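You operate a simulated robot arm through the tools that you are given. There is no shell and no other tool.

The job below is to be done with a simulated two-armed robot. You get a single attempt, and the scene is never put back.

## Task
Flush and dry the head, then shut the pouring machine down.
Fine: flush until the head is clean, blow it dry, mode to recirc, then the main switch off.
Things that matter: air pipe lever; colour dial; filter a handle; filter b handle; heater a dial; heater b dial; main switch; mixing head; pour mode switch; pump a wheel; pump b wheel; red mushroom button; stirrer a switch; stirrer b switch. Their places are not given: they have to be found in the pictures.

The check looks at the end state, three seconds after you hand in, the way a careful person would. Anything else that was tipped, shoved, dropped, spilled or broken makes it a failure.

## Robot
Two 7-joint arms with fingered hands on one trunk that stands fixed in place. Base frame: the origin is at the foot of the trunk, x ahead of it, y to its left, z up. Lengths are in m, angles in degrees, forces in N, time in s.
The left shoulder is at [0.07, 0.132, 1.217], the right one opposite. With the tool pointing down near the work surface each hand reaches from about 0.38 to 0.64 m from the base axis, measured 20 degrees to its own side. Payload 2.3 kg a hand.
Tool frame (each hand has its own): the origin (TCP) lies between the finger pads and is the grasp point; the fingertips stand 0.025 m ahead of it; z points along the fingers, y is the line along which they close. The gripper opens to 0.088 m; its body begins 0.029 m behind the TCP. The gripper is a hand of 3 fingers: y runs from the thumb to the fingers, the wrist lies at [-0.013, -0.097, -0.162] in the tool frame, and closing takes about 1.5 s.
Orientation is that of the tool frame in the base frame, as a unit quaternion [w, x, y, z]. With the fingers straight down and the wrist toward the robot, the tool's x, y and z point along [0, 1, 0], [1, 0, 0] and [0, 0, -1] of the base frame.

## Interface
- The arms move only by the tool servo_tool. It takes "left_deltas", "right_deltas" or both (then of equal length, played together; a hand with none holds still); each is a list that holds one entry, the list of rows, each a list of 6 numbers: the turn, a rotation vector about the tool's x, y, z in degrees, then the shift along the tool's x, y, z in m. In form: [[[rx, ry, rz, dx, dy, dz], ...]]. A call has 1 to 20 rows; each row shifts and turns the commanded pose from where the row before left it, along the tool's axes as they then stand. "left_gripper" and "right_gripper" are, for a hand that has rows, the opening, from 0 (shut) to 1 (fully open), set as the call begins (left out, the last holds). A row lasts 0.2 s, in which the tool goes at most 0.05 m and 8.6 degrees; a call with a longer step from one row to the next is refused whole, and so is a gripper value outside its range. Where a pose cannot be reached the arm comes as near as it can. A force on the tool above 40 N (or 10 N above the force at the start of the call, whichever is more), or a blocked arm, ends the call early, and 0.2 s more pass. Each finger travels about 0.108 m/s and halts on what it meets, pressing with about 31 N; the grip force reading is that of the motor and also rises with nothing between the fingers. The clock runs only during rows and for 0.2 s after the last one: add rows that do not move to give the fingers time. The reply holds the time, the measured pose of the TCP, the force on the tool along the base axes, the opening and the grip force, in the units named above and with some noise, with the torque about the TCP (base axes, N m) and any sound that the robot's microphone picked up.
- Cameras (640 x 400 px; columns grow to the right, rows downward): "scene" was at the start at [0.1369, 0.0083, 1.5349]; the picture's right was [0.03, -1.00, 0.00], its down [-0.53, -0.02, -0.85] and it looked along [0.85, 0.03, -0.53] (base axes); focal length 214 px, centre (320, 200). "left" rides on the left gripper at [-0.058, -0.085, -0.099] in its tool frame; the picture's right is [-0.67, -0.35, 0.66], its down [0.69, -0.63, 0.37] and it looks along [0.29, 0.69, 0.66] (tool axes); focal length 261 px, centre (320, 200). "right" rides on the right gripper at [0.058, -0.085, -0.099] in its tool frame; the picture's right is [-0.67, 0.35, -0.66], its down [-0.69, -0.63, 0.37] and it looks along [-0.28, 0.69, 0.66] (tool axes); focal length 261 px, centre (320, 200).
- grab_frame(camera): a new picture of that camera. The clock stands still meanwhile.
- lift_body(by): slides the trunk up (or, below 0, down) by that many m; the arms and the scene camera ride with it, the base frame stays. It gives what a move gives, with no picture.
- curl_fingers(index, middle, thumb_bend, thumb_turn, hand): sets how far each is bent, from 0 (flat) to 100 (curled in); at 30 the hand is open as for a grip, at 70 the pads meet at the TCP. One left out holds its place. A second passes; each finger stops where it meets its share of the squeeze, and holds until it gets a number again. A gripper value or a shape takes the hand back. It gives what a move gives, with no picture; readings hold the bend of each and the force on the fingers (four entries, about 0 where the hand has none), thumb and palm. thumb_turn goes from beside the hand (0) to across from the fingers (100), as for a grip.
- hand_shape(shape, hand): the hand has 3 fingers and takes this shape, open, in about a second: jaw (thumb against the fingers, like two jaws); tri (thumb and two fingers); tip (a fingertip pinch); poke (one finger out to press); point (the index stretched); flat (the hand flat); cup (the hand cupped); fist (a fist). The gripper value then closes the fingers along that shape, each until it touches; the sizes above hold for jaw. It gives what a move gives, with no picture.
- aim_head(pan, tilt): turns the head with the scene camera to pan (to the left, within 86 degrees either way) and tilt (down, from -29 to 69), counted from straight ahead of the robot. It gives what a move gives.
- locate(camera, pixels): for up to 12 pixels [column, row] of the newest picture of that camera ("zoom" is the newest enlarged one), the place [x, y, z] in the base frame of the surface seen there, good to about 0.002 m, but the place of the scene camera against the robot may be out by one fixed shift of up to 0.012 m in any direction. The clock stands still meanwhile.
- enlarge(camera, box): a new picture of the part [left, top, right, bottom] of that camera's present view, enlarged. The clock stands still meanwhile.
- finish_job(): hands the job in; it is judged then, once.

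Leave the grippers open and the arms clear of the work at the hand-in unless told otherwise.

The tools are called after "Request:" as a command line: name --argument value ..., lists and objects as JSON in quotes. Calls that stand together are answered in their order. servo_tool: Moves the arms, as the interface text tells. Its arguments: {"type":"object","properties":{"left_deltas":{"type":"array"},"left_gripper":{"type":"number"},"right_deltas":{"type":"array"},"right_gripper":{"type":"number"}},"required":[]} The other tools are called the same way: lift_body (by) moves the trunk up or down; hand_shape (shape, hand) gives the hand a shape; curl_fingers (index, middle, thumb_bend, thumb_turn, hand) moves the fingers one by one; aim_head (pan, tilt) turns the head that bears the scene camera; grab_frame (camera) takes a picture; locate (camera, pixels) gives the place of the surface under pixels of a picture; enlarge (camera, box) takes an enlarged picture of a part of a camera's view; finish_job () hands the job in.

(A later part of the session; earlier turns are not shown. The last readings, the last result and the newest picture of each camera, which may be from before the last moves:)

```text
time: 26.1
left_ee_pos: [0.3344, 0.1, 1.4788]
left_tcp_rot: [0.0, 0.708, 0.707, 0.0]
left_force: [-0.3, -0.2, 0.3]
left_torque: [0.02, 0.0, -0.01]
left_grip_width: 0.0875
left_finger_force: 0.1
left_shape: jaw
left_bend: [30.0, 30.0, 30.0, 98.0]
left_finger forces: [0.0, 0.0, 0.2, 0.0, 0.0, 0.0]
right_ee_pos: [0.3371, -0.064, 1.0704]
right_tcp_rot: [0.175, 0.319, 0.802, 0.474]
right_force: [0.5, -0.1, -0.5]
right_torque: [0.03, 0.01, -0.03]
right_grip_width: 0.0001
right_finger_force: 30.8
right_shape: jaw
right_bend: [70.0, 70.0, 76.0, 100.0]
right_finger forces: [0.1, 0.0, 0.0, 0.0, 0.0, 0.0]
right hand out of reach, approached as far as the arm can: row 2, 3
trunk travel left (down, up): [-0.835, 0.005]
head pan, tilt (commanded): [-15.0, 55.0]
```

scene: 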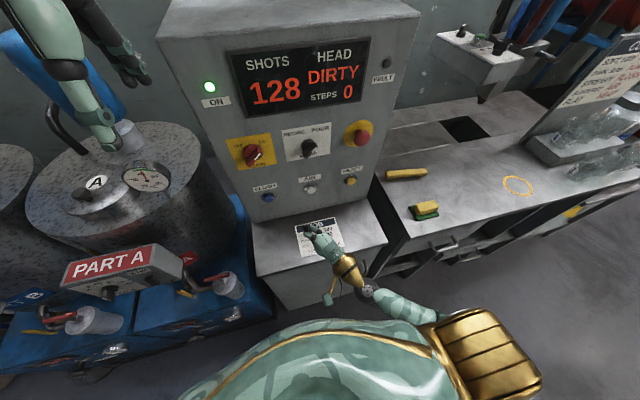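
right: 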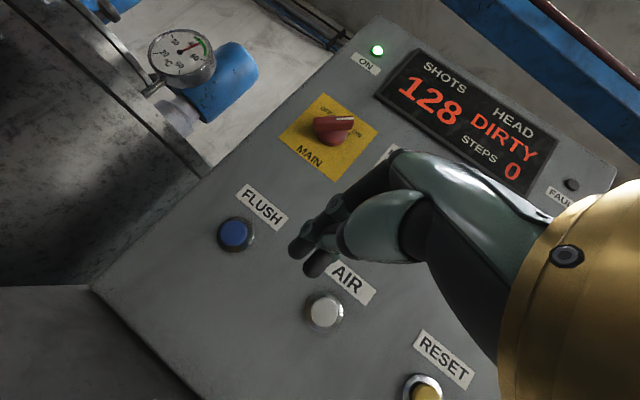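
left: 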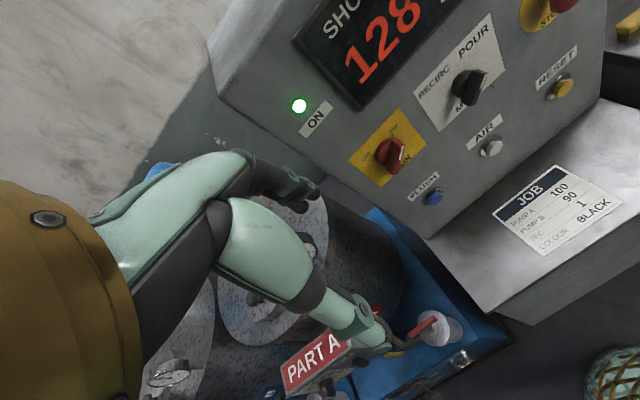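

The right hand is now at (0.337, -0.064, 1.07), yawed about 48°. I'll test the reach to the AIR standoff at TCP (0.45, -0.12, 1.06).

Request:
servo_tool --right_deltas '[[[0, 0, 0, -0.0303, 0.00275, 0.0086], [0, 0, 0, -0.0303, 0.00275, 0.0086], [0, 0, 0, -0.0303, 0.00275, 0.0086], [0, 0, 0, -0.0303, 0.00275, 0.0086], [0, 0, 0, 0, 0, 0]]]'

```text
time: 27.3
left_ee_pos: [0.3347, 0.0995, 1.4799]
left_tcp_rot: [-0.001, 0.708, 0.707, -0.001]
left_force: [-0.2, 0.6, 0.0]
left_torque: [-0.01, 0.0, -0.02]
left_grip_width: 0.0875
left_finger_force: 0.1
left_shape: jaw
left_bend: [30.0, 30.0, 30.0, 98.0]
left_finger forces: [0.1, 0.1, 0.1, 0.0, 0.0, 0.0]
right_ee_pos: [0.3636, -0.1453, 1.0796]
right_tcp_rot: [0.176, 0.32, 0.802, 0.473]
right_force: [-0.2, 0.6, 0.3]
right_torque: [-0.01, -0.01, -0.01]
right_grip_width: 0.0003
right_finger_force: 30.9
right_shape: jaw
right_bend: [70.0, 70.0, 76.0, 100.0]
right_finger forces: [0.0, 0.0, 0.0, 0.0, 0.1, 0.1]
right hand out of reach, approached as far as the arm can: row 1, 2, 3, 4
trunk travel left (down, up): [-0.835, 0.005]
head pan, tilt (commanded): [-15.0, 55.0]
```

Yaw isn't the only limit. I'll look at the right arm itself to understand its elbow posture.

Request:
aim_head --pan -50 --tilt 65

Request:
grab_frame --camera "scene"

```text
time: 28.3
left_ee_pos: [0.3356, 0.0999, 1.4801]
left_tcp_rot: [0.0, 0.707, 0.707, 0.0]
left_force: [0.8, 0.9, 0.1]
left_torque: [0.01, 0.0, 0.0]
left_grip_width: 0.0877
left_finger_force: 0.0
left_shape: jaw
left_bend: [30.0, 30.0, 30.0, 98.0]
left_finger forces: [0.1, 0.1, 0.0, 0.0, 0.1, 0.0]
right_ee_pos: [0.3643, -0.1449, 1.081]
right_tcp_rot: [0.176, 0.319, 0.801, 0.474]
right_force: [-1.0, 0.0, 0.5]
right_torque: [0.03, 0.0, 0.02]
right_grip_width: 0.0
right_finger_force: 31.2
right_shape: jaw
right_bend: [70.0, 70.0, 76.0, 100.0]
right_finger forces: [0.1, 0.0, 0.0, 0.1, 0.1, 0.0]
trunk travel left (down, up): [-0.835, 0.005]
head pan, tilt (commanded): [-50.0, 65.0]
```

```text
taken
```

scene: 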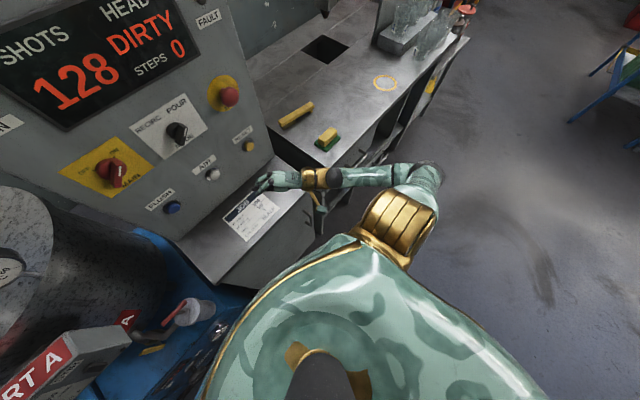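

Request:
locate --camera "scene" --pixels '[[395, 215], [432, 185], [425, 165], [390, 175], [345, 178], [312, 180], [285, 181], [265, 186]]'

```text
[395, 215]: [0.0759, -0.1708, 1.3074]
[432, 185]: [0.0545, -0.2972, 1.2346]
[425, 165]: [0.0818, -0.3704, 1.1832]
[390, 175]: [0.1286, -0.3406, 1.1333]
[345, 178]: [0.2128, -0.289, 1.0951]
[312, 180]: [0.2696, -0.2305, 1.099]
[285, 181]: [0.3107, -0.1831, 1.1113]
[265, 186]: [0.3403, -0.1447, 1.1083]
```

The elbow sits out to the right at (0.08, -0.37, 1.15), so the forearm points left. Straightening the arm by going further forward should ease this. I'll undo the last 25° of yaw and move forward to (0.47, -0.17, 1.06), which is between the AIR and RESET columns with the tips still about 3.5 cm off the buttons.

Request:
servo_tool --right_deltas '[[[0, -7.217, 4.167, 0, 0, 0], [0, -7.217, 4.167, 0, 0, 0], [0, -7.217, 4.167, 0, 0, 0], [0, 0, 0, -0.022, 0.0087, 0.0283], [0, 0, 0, -0.022, 0.0087, 0.0283], [0, 0, 0, -0.022, 0.0087, 0.0283], [0, 0, 0, 0, 0, 0]]]'

```text
time: 29.9
left_ee_pos: [0.3342, 0.0995, 1.4785]
left_tcp_rot: [0.0, 0.707, 0.707, 0.0]
left_force: [-0.7, -0.6, 0.8]
left_torque: [0.01, -0.02, 0.0]
left_grip_width: 0.0875
left_finger_force: 0.2
left_shape: jaw
left_bend: [30.0, 30.0, 30.0, 98.0]
left_finger forces: [0.0, 0.0, 0.0, 0.0, 0.0, 0.0]
right_ee_pos: [0.4268, -0.1654, 1.0695]
right_tcp_rot: [0.271, 0.485, 0.715, 0.424]
right_force: [0.5, 1.1, -0.6]
right_torque: [-0.02, 0.01, 0.02]
right_grip_width: 0.0002
right_finger_force: 31.0
right_shape: jaw
right_bend: [70.0, 70.0, 76.0, 100.0]
right_finger forces: [0.0, 0.0, 0.0, 0.0, 0.0, 0.0]
right hand out of reach, approached as far as the arm can: row 5, 6
trunk travel left (down, up): [-0.835, 0.005]
head pan, tilt (commanded): [-50.0, 65.0]
```

Still blocked at x=0.427. A steeper hand (closer to fingers-down) is known to reach further, and with the "poke" shape the outstretched finger should point along the hand axis. I'll pitch the right hand down 30° more and change it to "poke".

Request:
servo_tool --right_deltas '[[[7.5, 0, 0, 0, 0, 0], [7.5, 0, 0, 0, 0, 0], [7.5, 0, 0, 0, 0, 0], [7.5, 0, 0, 0, 0, 0], [0, 0, 0, 0, 0, 0]]]'

Request:
hand_shape --hand "right" --shape "poke"

Request:
grab_frame --camera "right"

Request:
grab_frame --camera "scene"

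```text
time: 31.1
left_ee_pos: [0.3343, 0.1008, 1.4789]
left_tcp_rot: [0.0, 0.707, 0.707, 0.0]
left_force: [0.1, 0.2, 0.0]
left_torque: [0.01, 0.01, -0.02]
left_grip_width: 0.0875
left_finger_force: 0.0
left_shape: jaw
left_bend: [30.0, 30.0, 30.0, 98.0]
left_finger forces: [0.0, 0.0, 0.0, 0.0, 0.0, 0.0]
right_ee_pos: [0.3967, -0.1742, 1.0625]
right_tcp_rot: [0.136, 0.54, 0.801, 0.222]
right_force: [0.2, -0.3, 0.4]
right_torque: [0.01, 0.01, 0.03]
right_grip_width: 0.0
right_finger_force: 31.2
right_shape: jaw
right_bend: [70.0, 70.0, 76.0, 100.0]
right_finger forces: [0.0, 0.0, 0.0, 0.0, 0.1, 0.0]
right hand out of reach, approached as far as the arm can: row 2, 3, 4
trunk travel left (down, up): [-0.835, 0.005]
head pan, tilt (commanded): [-50.0, 65.0]
```

```text
time: 32.0
left_ee_pos: [0.3354, 0.1001, 1.4796]
left_tcp_rot: [-0.001, 0.707, 0.707, -0.001]
left_force: [-0.2, 0.5, 0.0]
left_torque: [-0.02, 0.0, -0.03]
left_grip_width: 0.0875
left_finger_force: 0.0
left_shape: jaw
left_bend: [30.0, 30.0, 30.0, 98.0]
left_finger forces: [0.0, 0.1, 0.0, 0.0, 0.1, 0.1]
right_ee_pos: [0.397, -0.1742, 1.0624]
right_tcp_rot: [0.135, 0.54, 0.8, 0.223]
right_force: [0.0, 0.0, -0.2]
right_torque: [0.02, 0.01, -0.02]
right_grip_width: 0.0
right_finger_force: 0.1
right_shape: poke
right_bend: [70.0, 70.0, 100.0, 100.0]
right_finger forces: [0.0, 0.0, 0.0, 0.1, 0.0, 0.1]
trunk travel left (down, up): [-0.835, 0.005]
head pan, tilt (commanded): [-50.0, 65.0]
```

```text
taken
```

right: 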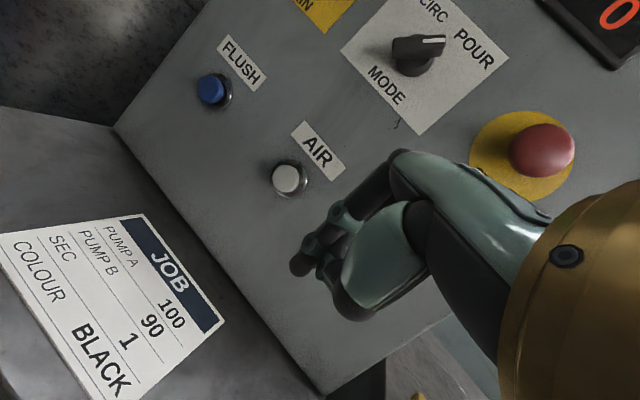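

```text
taken
```

scene: 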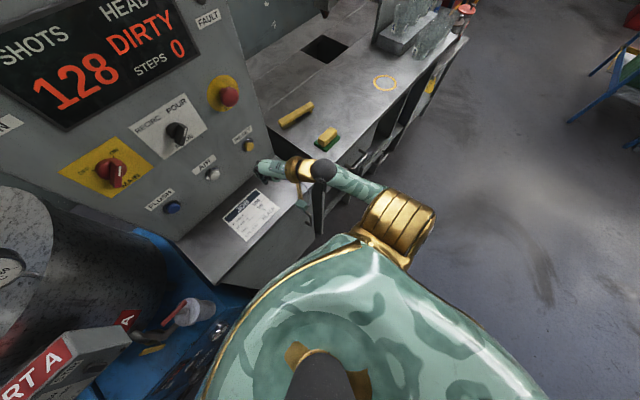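

The poke shape has both fingers bent at 70, so it still points along the tool axis. The elbow has moved to a better posture now. I'll try the "point" shape (index stretched) and see where the fingertip lies.

Request:
hand_shape --hand "right" --shape "point"

Request:
grab_frame --camera "right"

```text
time: 32.9
left_ee_pos: [0.3342, 0.0991, 1.4795]
left_tcp_rot: [0.0, 0.708, 0.706, 0.001]
left_force: [-0.4, 0.1, 0.8]
left_torque: [0.01, -0.01, 0.0]
left_grip_width: 0.0874
left_finger_force: 0.0
left_shape: jaw
left_bend: [30.0, 30.0, 30.0, 98.0]
left_finger forces: [0.0, 0.0, 0.0, 0.1, 0.0, 0.0]
right_ee_pos: [0.3967, -0.1743, 1.0625]
right_tcp_rot: [0.136, 0.54, 0.8, 0.223]
right_force: [0.5, -0.3, 0.8]
right_torque: [-0.01, -0.02, -0.02]
right_grip_width: 0.0
right_finger_force: 0.1
right_shape: point
right_bend: [20.0, 100.0, 98.0, 88.0]
right_finger forces: [0.1, 0.0, 0.0, 0.0, 0.0, 0.1]
trunk travel left (down, up): [-0.835, 0.005]
head pan, tilt (commanded): [-50.0, 65.0]
```

```text
taken
```

right: 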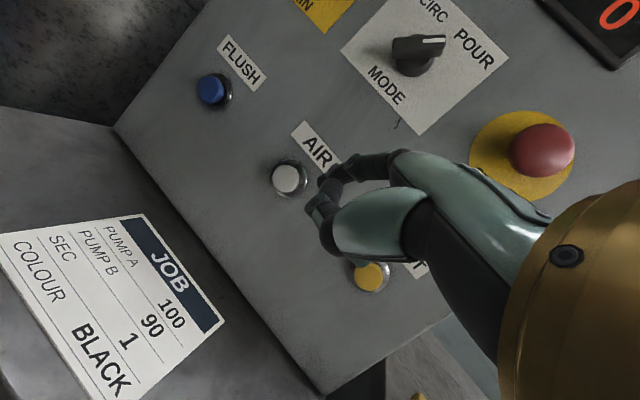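

I'll zoom in on the fingertip and locate it, to get its offset from the TCP.

Request:
enlarge --camera "right" --box '[250, 120, 450, 290]'

Request:
locate --camera "right" --pixels '[[312, 207], [322, 183], [326, 230], [335, 190], [333, 215], [380, 220], [360, 168], [315, 200]]'

```text
2.35 times, centred on (350, 205) of right
```

zoom: 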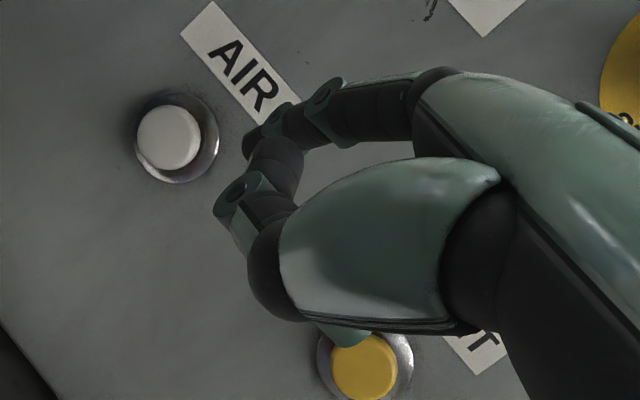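

```text
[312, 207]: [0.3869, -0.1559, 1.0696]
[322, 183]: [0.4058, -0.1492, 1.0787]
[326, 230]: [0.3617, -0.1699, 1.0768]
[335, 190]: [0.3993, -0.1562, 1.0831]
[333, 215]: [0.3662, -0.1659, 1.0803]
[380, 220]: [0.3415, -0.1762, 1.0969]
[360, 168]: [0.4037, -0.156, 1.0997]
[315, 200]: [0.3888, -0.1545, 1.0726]
```

Request:
enlarge --camera "scene" --box '[235, 140, 335, 210]'

Request:
enlarge --camera "left" --box '[320, 100, 640, 400]'

```text
5.71 times, centred on (285, 175) of scene
```

zoom: 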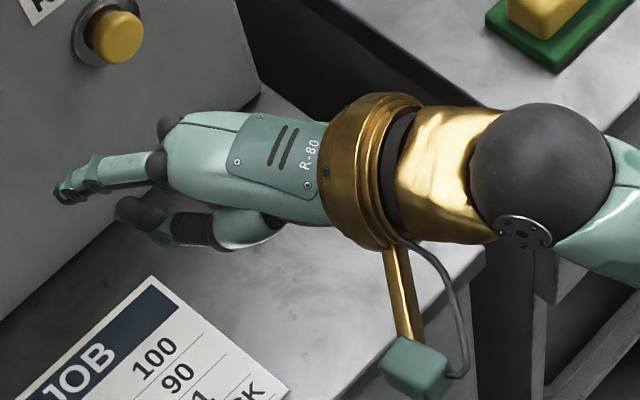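

```text
1.33 times, centred on (480, 250) of left
```

zoom: 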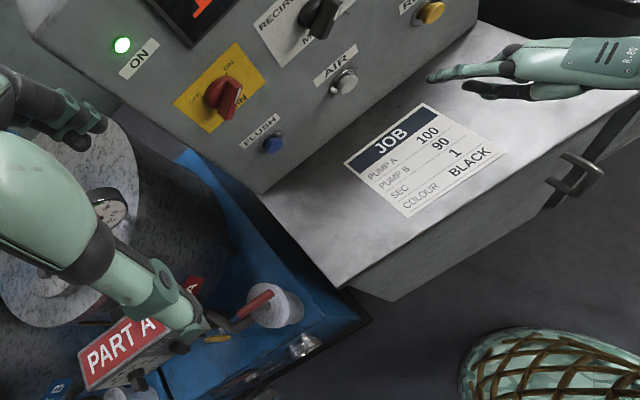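

The stretched index is clearly seen pointing at the panel: its tip is at (432,78) in the left-camera zoom. I'll locate the tip and points along the finger.

Request:
locate --camera "zoom" --pixels '[[433, 78], [438, 76], [445, 74], [480, 70], [510, 66], [470, 88], [344, 80], [272, 145]]'

```text
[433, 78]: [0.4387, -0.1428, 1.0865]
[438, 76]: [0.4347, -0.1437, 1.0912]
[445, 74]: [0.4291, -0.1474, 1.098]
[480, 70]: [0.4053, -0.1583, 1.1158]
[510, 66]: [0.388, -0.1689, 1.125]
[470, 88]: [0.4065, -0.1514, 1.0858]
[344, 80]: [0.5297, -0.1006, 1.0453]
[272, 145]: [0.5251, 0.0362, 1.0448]
```

The tip sits at (0.439, -0.142, 1.086) against TCP (0.397, -0.174, 1.0625), an offset of about (0.014, 0.055, 0.007) in the tool frame. I'll now test whether the right arm reaches the AIR standoff (tip about 4 cm short of the button) without pressing it yet.

Request:
servo_tool --right_deltas '[[[0, 0, 0, 0.0075, 0.0105, 0.019], [0, 0, 0, 0.0075, 0.0105, 0.019], [0, 0, 0, 0.0075, 0.0105, 0.019], [0, 0, 0, 0, 0, 0]]]'

Request:
grab_frame --camera "left"

```text
time: 33.9
left_ee_pos: [0.3337, 0.1002, 1.4796]
left_tcp_rot: [0.0, 0.707, 0.707, 0.001]
left_force: [0.3, -0.1, -0.3]
left_torque: [-0.02, 0.01, -0.02]
left_grip_width: 0.0877
left_finger_force: 0.0
left_shape: jaw
left_bend: [30.0, 30.0, 30.0, 98.0]
left_finger forces: [0.0, 0.1, 0.1, 0.0, 0.0, 0.0]
right_ee_pos: [0.3976, -0.1502, 1.0197]
right_tcp_rot: [0.135, 0.541, 0.8, 0.223]
right_force: [0.0, -0.2, 0.5]
right_torque: [0.0, 0.0, 0.0]
right_grip_width: 0.0001
right_finger_force: 0.1
right_shape: point
right_bend: [20.0, 100.0, 98.0, 88.0]
right_finger forces: [0.0, 0.1, 0.0, 0.0, 0.0, 0.1]
right hand out of reach, approached as far as the arm can: row 1, 2, 3
trunk travel left (down, up): [-0.835, 0.005]
head pan, tilt (commanded): [-50.0, 65.0]
```

```text
taken
```

left: 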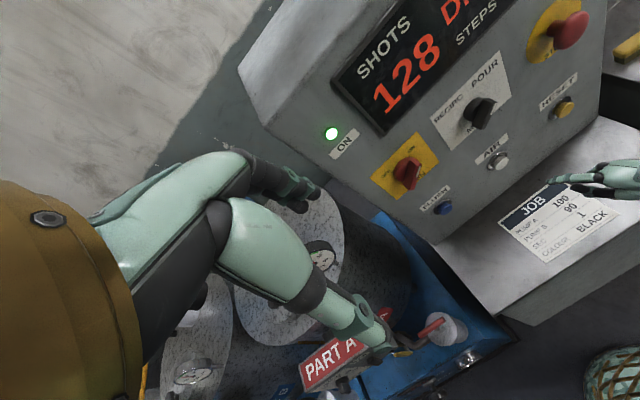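

The arm is in an elbow-under posture now but doesn't advance with the hand this steep. With the elbow below, a level hand should be natural, so I'll pitch the hand back up 30° and then try forward.

Request:
servo_tool --right_deltas '[[[-7.5, 0, 0, 0, 0, 0], [-7.5, 0, 0, 0, 0, 0], [-7.5, 0, 0, 0, 0, 0], [-7.5, 0, 0, 0, 0, 0], [0, 0, 0, 0, 0, 0]]]'

Request:
grab_frame --camera "scene"

```text
time: 35.1
left_ee_pos: [0.3347, 0.1001, 1.4796]
left_tcp_rot: [-0.001, 0.707, 0.707, -0.001]
left_force: [0.3, -0.1, -0.8]
left_torque: [-0.02, 0.01, 0.01]
left_grip_width: 0.0876
left_finger_force: 0.0
left_shape: jaw
left_bend: [30.0, 30.0, 30.0, 98.0]
left_finger forces: [0.0, 0.0, 0.0, 0.0, 0.0, 0.0]
right_ee_pos: [0.396, -0.1564, 1.0217]
right_tcp_rot: [0.27, 0.486, 0.716, 0.422]
right_force: [-0.4, -0.3, -1.6]
right_torque: [0.01, 0.0, -0.01]
right_grip_width: 0.0
right_finger_force: 0.1
right_shape: point
right_bend: [20.0, 100.0, 98.0, 88.0]
right_finger forces: [0.0, 0.0, 0.1, 0.1, 0.0, 0.0]
right hand out of reach, approached as far as the arm can: row 3
trunk travel left (down, up): [-0.835, 0.005]
head pan, tilt (commanded): [-50.0, 65.0]
```

```text
taken
```

scene: 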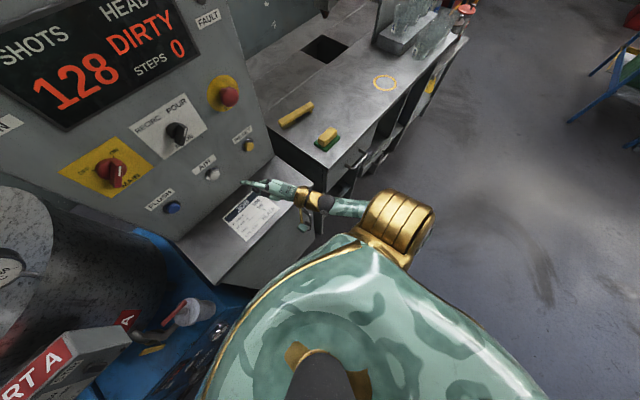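

The hand is level again with the elbow below. Now forward 4 cm (tip at x≈0.46).

Request:
servo_tool --right_deltas '[[[0, 0, 0, -0.0077, 0.0094, 0.016], [0, 0, 0, -0.0077, 0.0094, 0.016], [0, 0, 0, 0, 0, 0]]]'

```text
time: 35.9
left_ee_pos: [0.3343, 0.1009, 1.4802]
left_tcp_rot: [0.0, 0.707, 0.707, 0.0]
left_force: [-0.9, 0.7, 0.5]
left_torque: [-0.04, -0.01, 0.01]
left_grip_width: 0.0875
left_finger_force: 0.1
left_shape: jaw
left_bend: [30.0, 30.0, 30.0, 98.0]
left_finger forces: [0.1, 0.0, 0.1, 0.0, 0.0, 0.1]
right_ee_pos: [0.4204, -0.1621, 1.024]
right_tcp_rot: [0.27, 0.486, 0.715, 0.423]
right_force: [0.6, -0.1, -0.3]
right_torque: [0.01, 0.02, -0.01]
right_grip_width: 0.0001
right_finger_force: 0.0
right_shape: point
right_bend: [20.0, 100.0, 98.0, 88.0]
right_finger forces: [0.1, 0.1, 0.0, 0.1, 0.0, 0.1]
right hand out of reach, approached as far as the arm can: row 2
trunk travel left (down, up): [-0.835, 0.005]
head pan, tilt (commanded): [-50.0, 65.0]
```

Still limited at x=0.42. With the elbow beneath, the forearm now points straight ahead, so the left yaw is likely the limit. I'll take out the 23° yaw and try forward again.

Request:
servo_tool --right_deltas '[[[0, -6.7, 3.87, 0, 0, 0], [0, -6.7, 3.87, 0, 0, 0], [0, -6.7, 3.87, 0, 0, 0], [0, 0, 0, 0, 0, 0]]]'

```text
time: 36.9
left_ee_pos: [0.3355, 0.0994, 1.4798]
left_tcp_rot: [0.0, 0.707, 0.707, 0.0]
left_force: [-0.4, -0.3, -0.6]
left_torque: [0.02, -0.01, -0.02]
left_grip_width: 0.0876
left_finger_force: 0.0
left_shape: jaw
left_bend: [30.0, 30.0, 30.0, 98.0]
left_finger forces: [0.1, 0.1, 0.1, 0.1, 0.0, 0.1]
right_ee_pos: [0.409, -0.171, 1.0282]
right_tcp_rot: [0.346, 0.623, 0.605, 0.356]
right_force: [-0.2, -0.6, -0.2]
right_torque: [0.03, -0.02, 0.01]
right_grip_width: 0.0
right_finger_force: 0.0
right_shape: point
right_bend: [20.0, 100.0, 98.0, 88.0]
right_finger forces: [0.1, 0.1, 0.0, 0.0, 0.0, 0.0]
right hand out of reach, approached as far as the arm can: row 2, 3
trunk travel left (down, up): [-0.835, 0.005]
head pan, tilt (commanded): [-50.0, 65.0]
```

Request:
servo_tool --right_deltas '[[[0, 0, 0, 0, 0.01, 0.0173], [0, 0, 0, 0, 0.01, 0.0173], [0, 0, 0, 0, 0, 0]]]'

Request:
grab_frame --camera "scene"

```text
time: 37.7
left_ee_pos: [0.3351, 0.101, 1.4802]
left_tcp_rot: [0.001, 0.707, 0.707, 0.001]
left_force: [0.3, -1.3, 0.2]
left_torque: [-0.02, 0.01, -0.02]
left_grip_width: 0.0875
left_finger_force: 0.1
left_shape: jaw
left_bend: [30.0, 30.0, 30.0, 98.0]
left_finger forces: [0.0, 0.0, 0.0, 0.0, 0.0, 0.0]
right_ee_pos: [0.4225, -0.1875, 1.0351]
right_tcp_rot: [0.345, 0.622, 0.606, 0.356]
right_force: [0.1, 0.6, -0.2]
right_torque: [0.01, 0.05, -0.03]
right_grip_width: 0.0002
right_finger_force: 0.1
right_shape: point
right_bend: [20.0, 100.0, 98.0, 88.0]
right_finger forces: [0.1, 0.0, 0.1, 0.1, 0.0, 0.0]
right hand out of reach, approached as far as the arm can: row 1, 2
trunk travel left (down, up): [-0.835, 0.005]
head pan, tilt (commanded): [-50.0, 65.0]
```

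```text
taken
```

scene: 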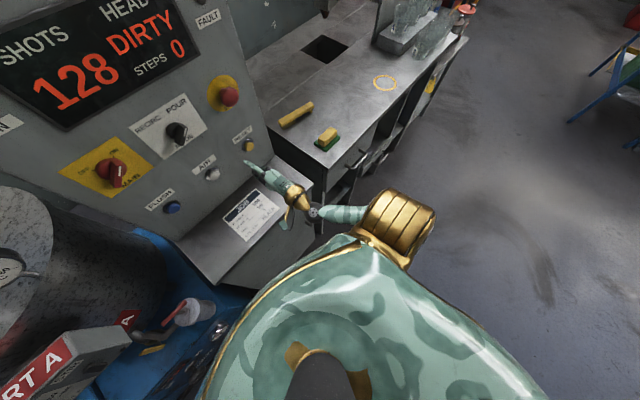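

The forearm still points left, so the wrist's sideways limit stops it. The fingers-down posture is known to reach well, and in it the stretched index leans forward as the foremost point. I'll pitch the right hand down 60° to fingers-down here, keeping the tip at least 4 cm from the panel.

Request:
servo_tool --right_deltas '[[[0, 0, 0, -0.01, 0.01, -0.03], [8.57, 0, 0, 0, 0, 0], [8.57, 0, 0, 0, 0, 0], [8.57, 0, 0, 0, 0, 0], [8.57, 0, 0, 0, 0, 0], [8.57, 0, 0, 0, 0, 0], [8.57, 0, 0, 0, 0, 0], [8.57, 0, 0, 0, 0, 0], [0, 0, 0, 0, 0, 0]]]'

Request:
grab_frame --camera "scene"

```text
time: 39.7
left_ee_pos: [0.3342, 0.0995, 1.48]
left_tcp_rot: [0.0, 0.708, 0.707, 0.0]
left_force: [0.4, -0.3, -0.3]
left_torque: [0.03, 0.02, -0.01]
left_grip_width: 0.0878
left_finger_force: 0.1
left_shape: jaw
left_bend: [30.0, 30.0, 30.0, 98.0]
left_finger forces: [0.0, 0.0, 0.0, 0.1, 0.1, 0.0]
right_ee_pos: [0.3428, -0.2239, 1.0293]
right_tcp_rot: [0.024, 0.712, 0.7, 0.04]
right_force: [0.2, 0.4, -0.8]
right_torque: [-0.01, 0.02, 0.0]
right_grip_width: 0.0
right_finger_force: 0.0
right_shape: point
right_bend: [20.0, 100.0, 98.0, 88.0]
right_finger forces: [0.1, 0.1, 0.0, 0.0, 0.1, 0.0]
right hand out of reach, approached as far as the arm can: row 5, 6, 7, 8
trunk travel left (down, up): [-0.835, 0.005]
head pan, tilt (commanded): [-50.0, 65.0]
```

```text
taken
```

scene: 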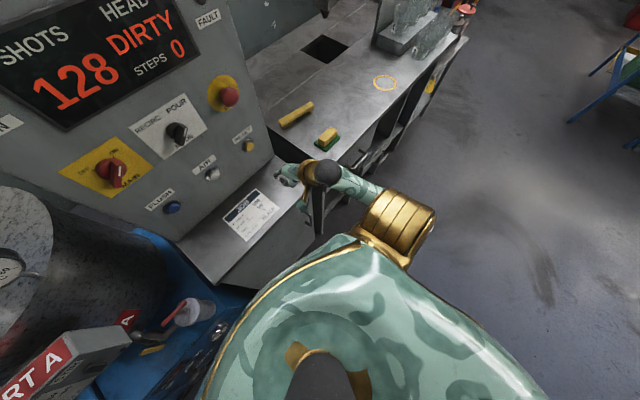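

Request:
locate --camera "scene" --pixels '[[328, 172], [345, 182], [360, 190], [375, 196], [400, 205], [420, 215], [390, 240], [305, 170], [290, 172]]'

```text
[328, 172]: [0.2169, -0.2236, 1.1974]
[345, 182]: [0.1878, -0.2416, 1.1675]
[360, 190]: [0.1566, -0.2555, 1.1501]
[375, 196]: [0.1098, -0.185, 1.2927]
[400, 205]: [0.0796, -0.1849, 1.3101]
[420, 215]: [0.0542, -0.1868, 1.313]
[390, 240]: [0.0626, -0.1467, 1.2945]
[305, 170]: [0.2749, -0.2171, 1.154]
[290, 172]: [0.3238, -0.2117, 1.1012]
```

I'll study the left arm, which is still in its starting posture, to learn where its elbow lies compared with the shoulder.

Request:
aim_head --pan 50 --tilt 35

Request:
grab_frame --camera "scene"

Request:
locate --camera "scene" --pixels '[[240, 215], [225, 330], [240, 180], [300, 110], [380, 60], [300, 230], [330, 245], [345, 330], [350, 318], [330, 205], [270, 300], [320, 345]]'

```text
time: 41.4
left_ee_pos: [0.3364, 0.0998, 1.4789]
left_tcp_rot: [0.0, 0.706, 0.708, 0.0]
left_force: [-0.2, 0.0, 0.1]
left_torque: [-0.03, -0.01, 0.01]
left_grip_width: 0.0878
left_finger_force: 0.2
left_shape: jaw
left_bend: [30.0, 30.0, 30.0, 98.0]
left_finger forces: [0.1, 0.0, 0.0, 0.0, 0.0, 0.0]
right_ee_pos: [0.3426, -0.2248, 1.0284]
right_tcp_rot: [0.025, 0.711, 0.701, 0.041]
right_force: [0.3, -0.5, -0.5]
right_torque: [0.03, -0.02, 0.0]
right_grip_width: 0.0
right_finger_force: 0.0
right_shape: point
right_bend: [20.0, 100.0, 98.0, 88.0]
right_finger forces: [0.0, 0.1, 0.0, 0.0, 0.0, 0.0]
trunk travel left (down, up): [-0.835, 0.005]
head pan, tilt (commanded): [50.0, 35.0]
```

```text
taken
```

scene: 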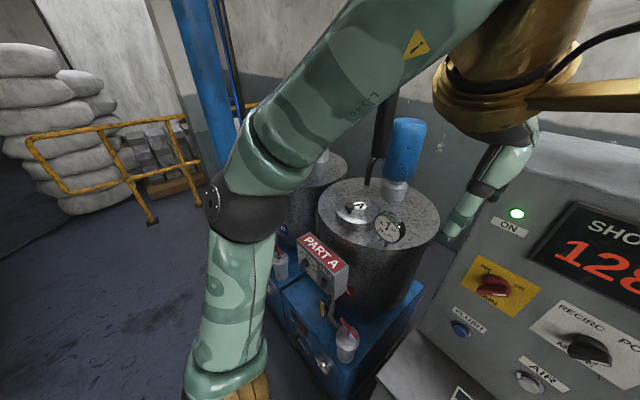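

```text
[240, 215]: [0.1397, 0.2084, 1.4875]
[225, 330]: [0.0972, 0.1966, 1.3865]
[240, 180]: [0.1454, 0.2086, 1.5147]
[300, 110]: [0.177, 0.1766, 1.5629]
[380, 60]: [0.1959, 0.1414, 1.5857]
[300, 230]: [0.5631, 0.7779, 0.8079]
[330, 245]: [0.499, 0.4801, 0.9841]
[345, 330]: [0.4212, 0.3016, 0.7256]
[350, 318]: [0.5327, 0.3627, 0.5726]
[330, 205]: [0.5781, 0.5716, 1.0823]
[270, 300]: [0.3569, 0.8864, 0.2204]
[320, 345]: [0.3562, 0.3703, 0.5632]
```

In the starting posture the elbow is above the shoulder and the wrist is strongly bent, so this arm works best with the wrist above the shoulder. The plan is to bring the right arm back up to its starting posture, then lower the trunk so the hand comes to the buttons from above. First I'll go back out and up to (0.40, -0.38, 1.20).

Request:
servo_tool --right_deltas '[[[0, 0, 0, -0.026, 0.0095, -0.0285], [0, 0, 0, -0.026, 0.0095, -0.0285], [0, 0, 0, -0.026, 0.0095, -0.0285], [0, 0, 0, -0.026, 0.0095, -0.0285], [0, 0, 0, -0.026, 0.0095, -0.0285], [0, 0, 0, -0.026, 0.0095, -0.0285], [0, 0, 0, 0, 0, 0]]]'

Request:
aim_head --pan -50 --tilt 45

Request:
grab_frame --camera "scene"

```text
time: 43.0
left_ee_pos: [0.3345, 0.0999, 1.4801]
left_tcp_rot: [0.0, 0.707, 0.707, 0.001]
left_force: [1.4, 1.1, 0.1]
left_torque: [-0.01, -0.01, -0.01]
left_grip_width: 0.0877
left_finger_force: 0.0
left_shape: jaw
left_bend: [30.0, 30.0, 30.0, 98.0]
left_finger forces: [0.0, 0.1, 0.0, 0.1, 0.0, 0.1]
right_ee_pos: [0.3806, -0.382, 1.2039]
right_tcp_rot: [0.025, 0.712, 0.701, 0.041]
right_force: [0.5, -0.2, -0.6]
right_torque: [-0.03, -0.01, 0.0]
right_grip_width: 0.0001
right_finger_force: 0.1
right_shape: point
right_bend: [20.0, 100.0, 98.0, 88.0]
right_finger forces: [0.1, 0.0, 0.0, 0.1, 0.0, 0.0]
trunk travel left (down, up): [-0.835, 0.005]
head pan, tilt (commanded): [50.0, 35.0]
```

```text
time: 44.8
left_ee_pos: [0.335, 0.0995, 1.4797]
left_tcp_rot: [0.0, 0.707, 0.707, 0.0]
left_force: [-0.9, -0.8, -0.2]
left_torque: [0.01, 0.02, 0.0]
left_grip_width: 0.0876
left_finger_force: 0.1
left_shape: jaw
left_bend: [30.0, 30.0, 30.0, 98.0]
left_finger forces: [0.0, 0.0, 0.0, 0.0, 0.0, 0.1]
right_ee_pos: [0.3808, -0.3837, 1.2032]
right_tcp_rot: [0.025, 0.712, 0.7, 0.042]
right_force: [-0.6, -1.2, -0.4]
right_torque: [-0.01, -0.01, -0.02]
right_grip_width: 0.0
right_finger_force: 0.0
right_shape: point
right_bend: [20.0, 100.0, 98.0, 88.0]
right_finger forces: [0.0, 0.0, 0.0, 0.1, 0.1, 0.0]
trunk travel left (down, up): [-0.835, 0.005]
head pan, tilt (commanded): [-50.0, 45.0]
```

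```text
taken
```

scene: 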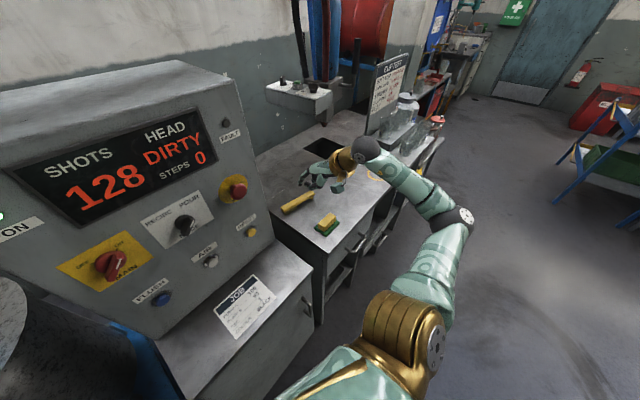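

The elbow is out to the side in a clean posture. Next I'll raise the right hand to about (0.316, -0.25, 1.485), near its original pose.

Request:
servo_tool --right_deltas '[[[0, 0, 0, 0.0163, -0.0081, -0.0353], [0, 0, 0, 0.0163, -0.0081, -0.0353], [0, 0, 0, 0.0163, -0.0081, -0.0353], [0, 0, 0, 0.0163, -0.0081, -0.0353], [0, 0, 0, 0.0163, -0.0081, -0.0353], [0, 0, 0, 0.0163, -0.0081, -0.0353], [0, 0, 0, 0.0163, -0.0081, -0.0353], [0, 0, 0, 0.0163, -0.0081, -0.0353], [0, 0, 0, 0, 0, 0]]]'

```text
time: 46.8
left_ee_pos: [0.3351, 0.099, 1.4791]
left_tcp_rot: [0.0, 0.707, 0.707, 0.0]
left_force: [-0.1, -0.4, 0.2]
left_torque: [-0.01, 0.01, -0.01]
left_grip_width: 0.0875
left_finger_force: 0.1
left_shape: jaw
left_bend: [30.0, 30.0, 30.0, 98.0]
left_finger forces: [0.0, 0.1, 0.0, 0.0, 0.1, 0.0]
right_ee_pos: [0.2916, -0.2616, 1.4781]
right_tcp_rot: [0.024, 0.712, 0.7, 0.042]
right_force: [0.8, -0.9, -0.3]
right_torque: [0.0, -0.01, -0.02]
right_grip_width: 0.0
right_finger_force: 0.0
right_shape: point
right_bend: [20.0, 100.0, 98.0, 88.0]
right_finger forces: [0.1, 0.1, 0.1, 0.0, 0.1, 0.0]
trunk travel left (down, up): [-0.835, 0.005]
head pan, tilt (commanded): [-50.0, 45.0]
```

Before lowering the trunk I'll check how far the torso sticks out in front compared with the desk edge (x=0.35), looking straight down.

Request:
aim_head --pan 0 --tilt 69

Request:
grab_frame --camera "scene"

Request:
locate --camera "scene" --pixels '[[320, 270], [320, 285], [320, 310], [320, 350], [220, 330], [420, 330], [320, 255], [200, 250], [440, 250]]'

```text
time: 48.0
left_ee_pos: [0.3343, 0.0991, 1.4791]
left_tcp_rot: [0.0, 0.706, 0.708, 0.0]
left_force: [-0.1, 0.7, 0.1]
left_torque: [0.03, -0.01, 0.02]
left_grip_width: 0.0875
left_finger_force: 0.1
left_shape: jaw
left_bend: [30.0, 30.0, 30.0, 98.0]
left_finger forces: [0.0, 0.1, 0.0, 0.0, 0.0, 0.1]
right_ee_pos: [0.2913, -0.2616, 1.477]
right_tcp_rot: [0.024, 0.712, 0.701, 0.042]
right_force: [-0.7, -0.9, -0.3]
right_torque: [0.01, 0.01, 0.0]
right_grip_width: 0.0
right_finger_force: 0.0
right_shape: point
right_bend: [20.0, 100.0, 98.0, 88.0]
right_finger forces: [0.0, 0.0, 0.0, 0.0, 0.1, 0.0]
trunk travel left (down, up): [-0.835, 0.005]
head pan, tilt (commanded): [0.0, 68.8]
```

```text
taken
```

scene: 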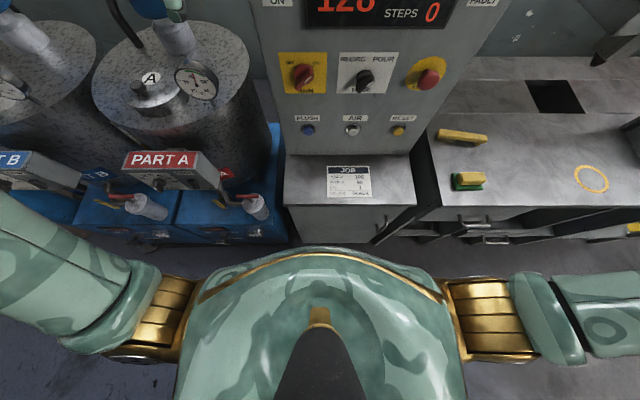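

```text
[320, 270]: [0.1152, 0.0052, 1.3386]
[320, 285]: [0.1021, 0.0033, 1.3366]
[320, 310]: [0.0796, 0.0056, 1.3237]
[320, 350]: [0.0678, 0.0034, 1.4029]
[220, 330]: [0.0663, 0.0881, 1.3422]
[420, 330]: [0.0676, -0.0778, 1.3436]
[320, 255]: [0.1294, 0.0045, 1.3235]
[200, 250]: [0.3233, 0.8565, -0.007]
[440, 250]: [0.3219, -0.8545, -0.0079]
```

The torso front reaches only x≈0.13, well clear of the desk. I'll lower the trunk by 0.2 m and check, then go further.

Request:
lift_body --by -0.2

Request:
lift_body --by -0.15

Request:
aim_head --pan -15 --tilt 20

Request:
grab_frame --camera "scene"

```text
time: 50.1
left_ee_pos: [0.3346, 0.0999, 1.2802]
left_tcp_rot: [0.0, 0.707, 0.707, 0.0]
left_force: [-0.2, 0.9, -0.4]
left_torque: [0.03, 0.02, 0.03]
left_grip_width: 0.0877
left_finger_force: 0.0
left_shape: jaw
left_bend: [30.0, 30.0, 30.0, 98.0]
left_finger forces: [0.1, 0.1, 0.1, 0.1, 0.0, 0.1]
right_ee_pos: [0.291, -0.2612, 1.2778]
right_tcp_rot: [0.024, 0.711, 0.701, 0.042]
right_force: [0.4, -0.4, 0.3]
right_torque: [-0.05, -0.03, -0.02]
right_grip_width: 0.0001
right_finger_force: 0.0
right_shape: point
right_bend: [20.0, 100.0, 98.0, 88.0]
right_finger forces: [0.0, 0.0, 0.1, 0.0, 0.0, 0.1]
trunk travel left (down, up): [-0.635, 0.205]
head pan, tilt (commanded): [0.0, 68.8]
```

```text
time: 51.9
left_ee_pos: [0.3341, 0.0995, 1.1299]
left_tcp_rot: [0.0, 0.708, 0.707, 0.0]
left_force: [0.0, 0.5, -0.9]
left_torque: [-0.01, 0.02, -0.02]
left_grip_width: 0.0876
left_finger_force: 0.0
left_shape: jaw
left_bend: [30.0, 30.0, 30.0, 98.0]
left_finger forces: [0.0, 0.0, 0.0, 0.0, 0.0, 0.1]
right_ee_pos: [0.2903, -0.2618, 1.1272]
right_tcp_rot: [0.025, 0.712, 0.7, 0.041]
right_force: [0.1, 0.4, 0.6]
right_torque: [0.0, 0.03, -0.05]
right_grip_width: 0.0
right_finger_force: 0.1
right_shape: point
right_bend: [20.0, 100.0, 98.0, 88.0]
right_finger forces: [0.0, 0.0, 0.0, 0.0, 0.1, 0.0]
trunk travel left (down, up): [-0.485, 0.355]
head pan, tilt (commanded): [0.0, 68.8]
```

```text
time: 53.1
left_ee_pos: [0.3354, 0.0997, 1.1297]
left_tcp_rot: [0.001, 0.707, 0.707, 0.0]
left_force: [0.6, -0.1, 0.0]
left_torque: [-0.01, -0.01, -0.01]
left_grip_width: 0.0876
left_finger_force: 0.1
left_shape: jaw
left_bend: [30.0, 30.0, 30.0, 98.0]
left_finger forces: [0.1, 0.1, 0.1, 0.1, 0.0, 0.0]
right_ee_pos: [0.2909, -0.2612, 1.127]
right_tcp_rot: [0.024, 0.712, 0.701, 0.04]
right_force: [0.5, 0.2, 0.0]
right_torque: [-0.02, 0.01, 0.03]
right_grip_width: 0.0
right_finger_force: 0.2
right_shape: point
right_bend: [20.0, 100.0, 98.0, 88.0]
right_finger forces: [0.0, 0.1, 0.0, 0.0, 0.1, 0.1]
trunk travel left (down, up): [-0.485, 0.355]
head pan, tilt (commanded): [-15.0, 20.0]
```

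```text
taken
```

scene: 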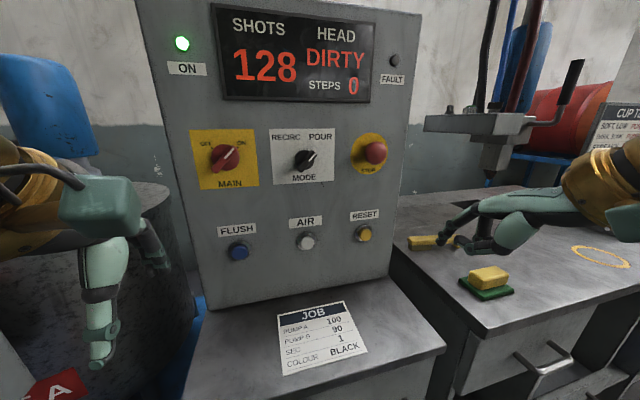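

Now I have an excellent view: MAIN points at ON (upper right), MODE at POUR (upper right), lamp ON green, FAULT dark. I'll ready the left hand for FLUSH: shape "point", pitched up 30°, moving nothing else.

Request:
hand_shape --hand "left" --shape "point"

Request:
servo_tool --left_deltas '[[[-7.5, 0, 0, 0, 0, 0], [-7.5, 0, 0, 0, 0, 0], [-7.5, 0, 0, 0, 0, 0], [-7.5, 0, 0, 0, 0, 0], [0, 0, 0, 0, 0, 0]]]'

Request:
grab_frame --camera "scene"

Request:
grab_frame --camera "left"

```text
time: 54.0
left_ee_pos: [0.3353, 0.1008, 1.129]
left_tcp_rot: [-0.001, 0.707, 0.707, 0.001]
left_force: [-0.3, -0.4, 0.1]
left_torque: [-0.01, 0.0, 0.01]
left_grip_width: 0.0806
left_finger_force: 0.1
left_shape: point
left_bend: [20.0, 100.0, 98.0, 88.0]
left_finger forces: [0.0, 0.0, 0.0, 0.1, 0.0, 0.0]
right_ee_pos: [0.291, -0.2613, 1.1272]
right_tcp_rot: [0.025, 0.711, 0.701, 0.041]
right_force: [-0.2, -0.7, -0.6]
right_torque: [-0.01, 0.0, -0.02]
right_grip_width: 0.0
right_finger_force: 0.0
right_shape: point
right_bend: [20.0, 100.0, 98.0, 88.0]
right_finger forces: [0.1, 0.0, 0.1, 0.0, 0.0, 0.0]
trunk travel left (down, up): [-0.485, 0.355]
head pan, tilt (commanded): [-15.0, 20.0]
```

```text
time: 55.2
left_ee_pos: [0.3364, 0.0994, 1.1295]
left_tcp_rot: [0.184, 0.683, 0.683, 0.184]
left_force: [-0.2, -0.1, -0.5]
left_torque: [0.02, -0.01, 0.01]
left_grip_width: 0.0806
left_finger_force: 0.1
left_shape: point
left_bend: [20.0, 100.0, 98.0, 88.0]
left_finger forces: [0.0, 0.0, 0.0, 0.1, 0.0, 0.1]
right_ee_pos: [0.291, -0.2629, 1.1275]
right_tcp_rot: [0.025, 0.712, 0.7, 0.04]
right_force: [0.1, -1.3, -0.1]
right_torque: [0.01, 0.02, 0.0]
right_grip_width: 0.0
right_finger_force: 0.0
right_shape: point
right_bend: [20.0, 100.0, 98.0, 88.0]
right_finger forces: [0.0, 0.0, 0.0, 0.0, 0.1, 0.0]
trunk travel left (down, up): [-0.485, 0.355]
head pan, tilt (commanded): [-15.0, 20.0]
```

```text
taken
```

scene: 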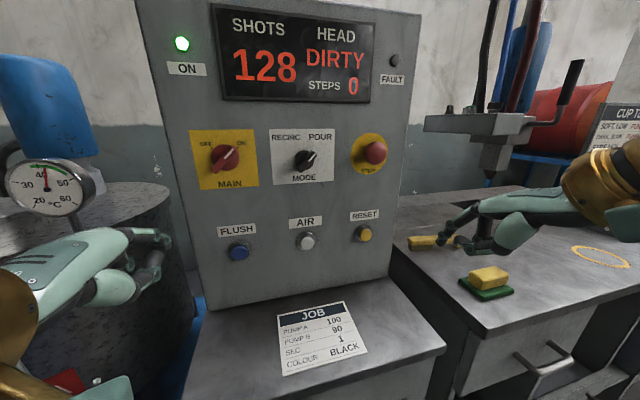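

```text
taken
```

left: 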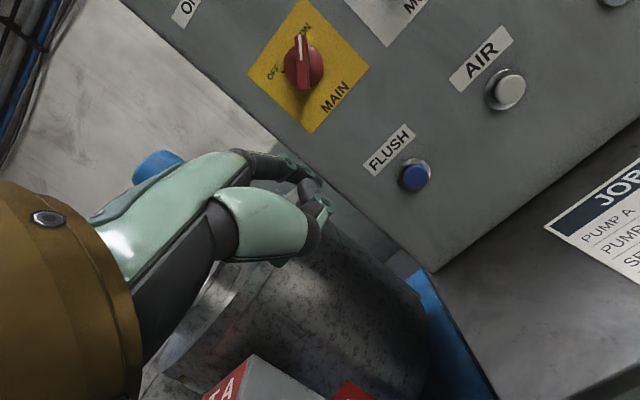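

The left hand pitched cleanly. Zooming on the left index tip in the scene view to locate it relative to the FLUSH button. A fixed camera shift cancels when both are taken from the same camera.

Request:
enlarge --camera "scene" --box '[90, 200, 290, 320]'

```text
3.20 times, centred on (190, 260) of scene
```

zoom: 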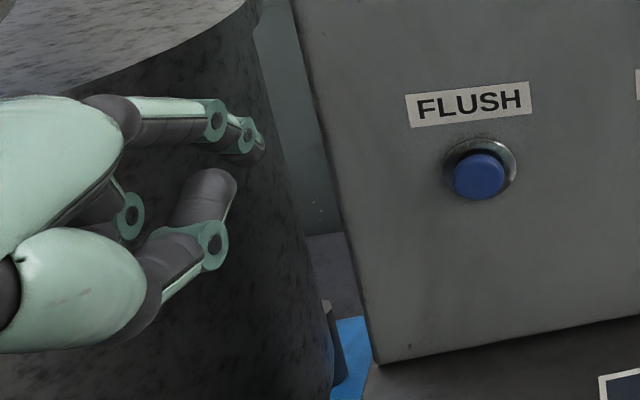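

Request:
locate --camera "zoom" --pixels '[[263, 148], [258, 140], [245, 128], [215, 112], [480, 178], [500, 155], [210, 180], [200, 245]]'

```text
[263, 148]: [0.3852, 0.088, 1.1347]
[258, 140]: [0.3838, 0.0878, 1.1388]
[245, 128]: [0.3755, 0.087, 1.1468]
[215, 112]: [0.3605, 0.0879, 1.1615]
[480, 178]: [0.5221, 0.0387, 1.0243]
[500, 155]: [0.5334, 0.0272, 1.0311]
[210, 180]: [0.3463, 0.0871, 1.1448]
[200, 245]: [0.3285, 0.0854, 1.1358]
```

Request:
locate --camera "left" --pixels '[[413, 177], [510, 91], [405, 172], [420, 182], [413, 185], [413, 168], [303, 60]]'

```text
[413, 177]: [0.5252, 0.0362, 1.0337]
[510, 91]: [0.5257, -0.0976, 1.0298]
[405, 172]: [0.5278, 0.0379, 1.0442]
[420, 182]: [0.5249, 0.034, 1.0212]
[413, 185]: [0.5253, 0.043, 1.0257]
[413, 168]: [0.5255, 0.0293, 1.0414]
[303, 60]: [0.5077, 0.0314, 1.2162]
```

From this lower viewpoint the FLUSH centre is at (0.525, 0.036, 1.033). My earlier top view had picked its upper rim. The left tip offset is confirmed at about (+0.051, -0.014, +0.021) from TCP. I'm moving the left hand to a standoff with the tip about 3.5 cm before the button.

Request:
servo_tool --left_deltas '[[[0, 0, 0, -0.0098, 0.00614, 0.0308], [0, 0, 0, -0.0098, 0.00614, 0.0308], [0, 0, 0, -0.0098, 0.00614, 0.0308], [0, 0, 0, -0.0098, 0.00614, 0.0308], [0, 0, 0, -0.0098, 0.00614, 0.0308], [0, 0, 0, 0, 0, 0]]]'

Request:
enlarge --camera "scene" --box '[130, 180, 330, 320]'

Request:
grab_frame --camera "left"

```text
time: 56.6
left_ee_pos: [0.4381, 0.0497, 1.0122]
left_tcp_rot: [0.182, 0.683, 0.683, 0.183]
left_force: [-0.4, 0.4, 0.2]
left_torque: [-0.01, 0.02, 0.0]
left_grip_width: 0.0805
left_finger_force: 0.1
left_shape: point
left_bend: [20.0, 100.0, 98.0, 88.0]
left_finger forces: [0.0, 0.0, 0.0, 0.0, 0.0, 0.0]
right_ee_pos: [0.2905, -0.2611, 1.1267]
right_tcp_rot: [0.025, 0.713, 0.7, 0.04]
right_force: [-0.6, -0.5, 0.1]
right_torque: [0.01, 0.0, -0.03]
right_grip_width: 0.0
right_finger_force: 0.1
right_shape: point
right_bend: [20.0, 100.0, 98.0, 88.0]
right_finger forces: [0.0, 0.0, 0.0, 0.0, 0.0, 0.1]
trunk travel left (down, up): [-0.485, 0.355]
head pan, tilt (commanded): [-15.0, 20.0]
```

```text
2.86 times, centred on (230, 250) of scene
```

zoom: 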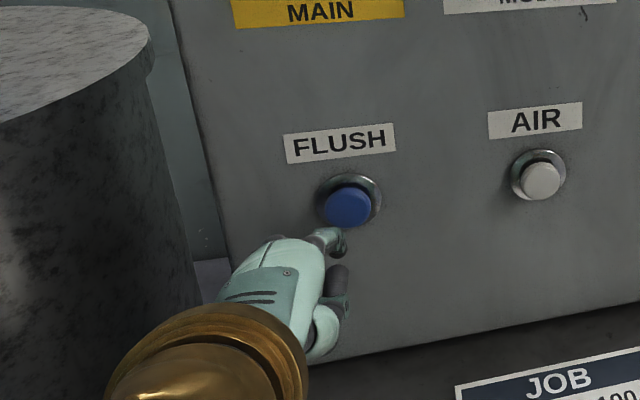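

```text
taken
```

left: 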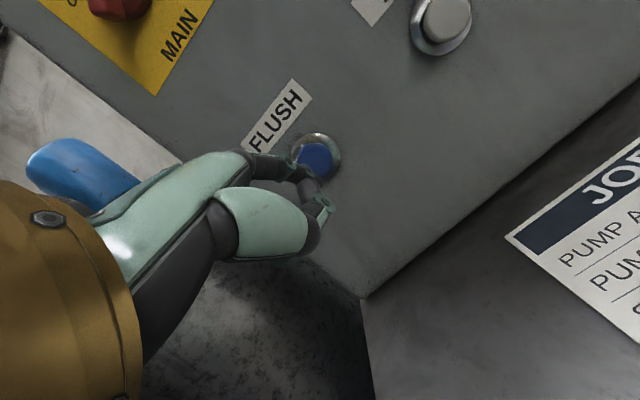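

Request:
locate --camera "left" --pixels '[[316, 157], [322, 152], [310, 150], [310, 165], [305, 178], [455, 20]]'

Request:
locate --camera "zoom" --pixels '[[347, 207], [340, 240], [333, 232], [330, 205], [365, 207], [347, 190], [541, 180]]'

```text
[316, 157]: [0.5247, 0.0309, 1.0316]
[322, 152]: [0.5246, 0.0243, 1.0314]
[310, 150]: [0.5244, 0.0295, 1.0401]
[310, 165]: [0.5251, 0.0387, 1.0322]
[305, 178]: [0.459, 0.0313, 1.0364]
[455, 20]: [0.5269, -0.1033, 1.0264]
```

```text
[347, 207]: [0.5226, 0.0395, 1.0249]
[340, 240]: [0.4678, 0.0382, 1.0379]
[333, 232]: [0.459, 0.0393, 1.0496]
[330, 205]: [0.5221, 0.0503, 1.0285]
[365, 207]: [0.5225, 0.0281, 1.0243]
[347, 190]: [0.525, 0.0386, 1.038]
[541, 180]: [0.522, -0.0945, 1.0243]
```

The tip is aligned with FLUSH (y≈0.036, z≈1.033) and about 3.5 cm away. I'm pressing forward along +x in small steps to about 6 mm past first contact, then looking at the display.

Request:
servo_tool --left_deltas '[[[0, 0, 0, 0, 0.00866, 0.005], [0, 0, 0, 0, 0.00866, 0.005], [0, 0, 0, 0, 0.00866, 0.005], [0, 0, 0, 0, 0.0026, 0.0015], [0, 0, 0, 0, 0.0026, 0.0015], [0, 0, 0, 0, 0.0026, 0.0015], [0, 0, 0, 0, 0.0026, 0.0015], [0, 0, 0, 0, 0, 0]]]'

Request:
grab_frame --camera "scene"

```text
time: 58.4
left_ee_pos: [0.4764, 0.0504, 1.0159]
left_tcp_rot: [0.185, 0.683, 0.682, 0.185]
left_force: [-8.6, -0.5, 2.8]
left_torque: [-0.04, -0.17, -0.11]
left_grip_width: 0.081
left_finger_force: 0.0
left_shape: point
left_bend: [23.0, 100.0, 98.0, 88.0]
left_finger forces: [9.4, 0.0, 0.0, 0.0, 0.0, 0.1]
right_ee_pos: [0.2864, -0.2624, 1.1278]
right_tcp_rot: [0.027, 0.712, 0.701, 0.043]
right_force: [-0.3, -0.6, 0.1]
right_torque: [0.02, 0.0, 0.0]
right_grip_width: 0.0
right_finger_force: 0.1
right_shape: point
right_bend: [20.0, 100.0, 98.0, 88.0]
right_finger forces: [0.0, 0.1, 0.0, 0.1, 0.0, 0.0]
trunk travel left (down, up): [-0.485, 0.355]
head pan, tilt (commanded): [-15.0, 20.0]
heard: click
```

```text
taken
```

scene: 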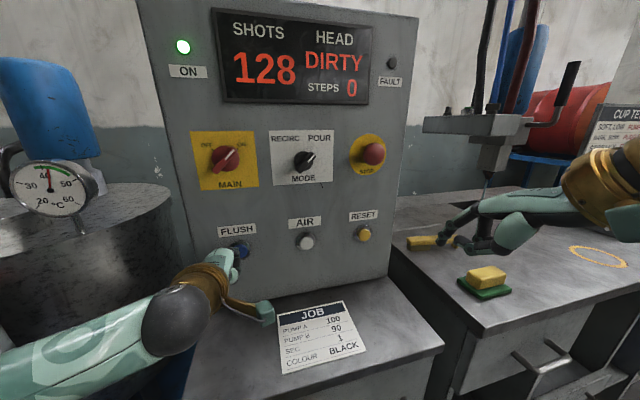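

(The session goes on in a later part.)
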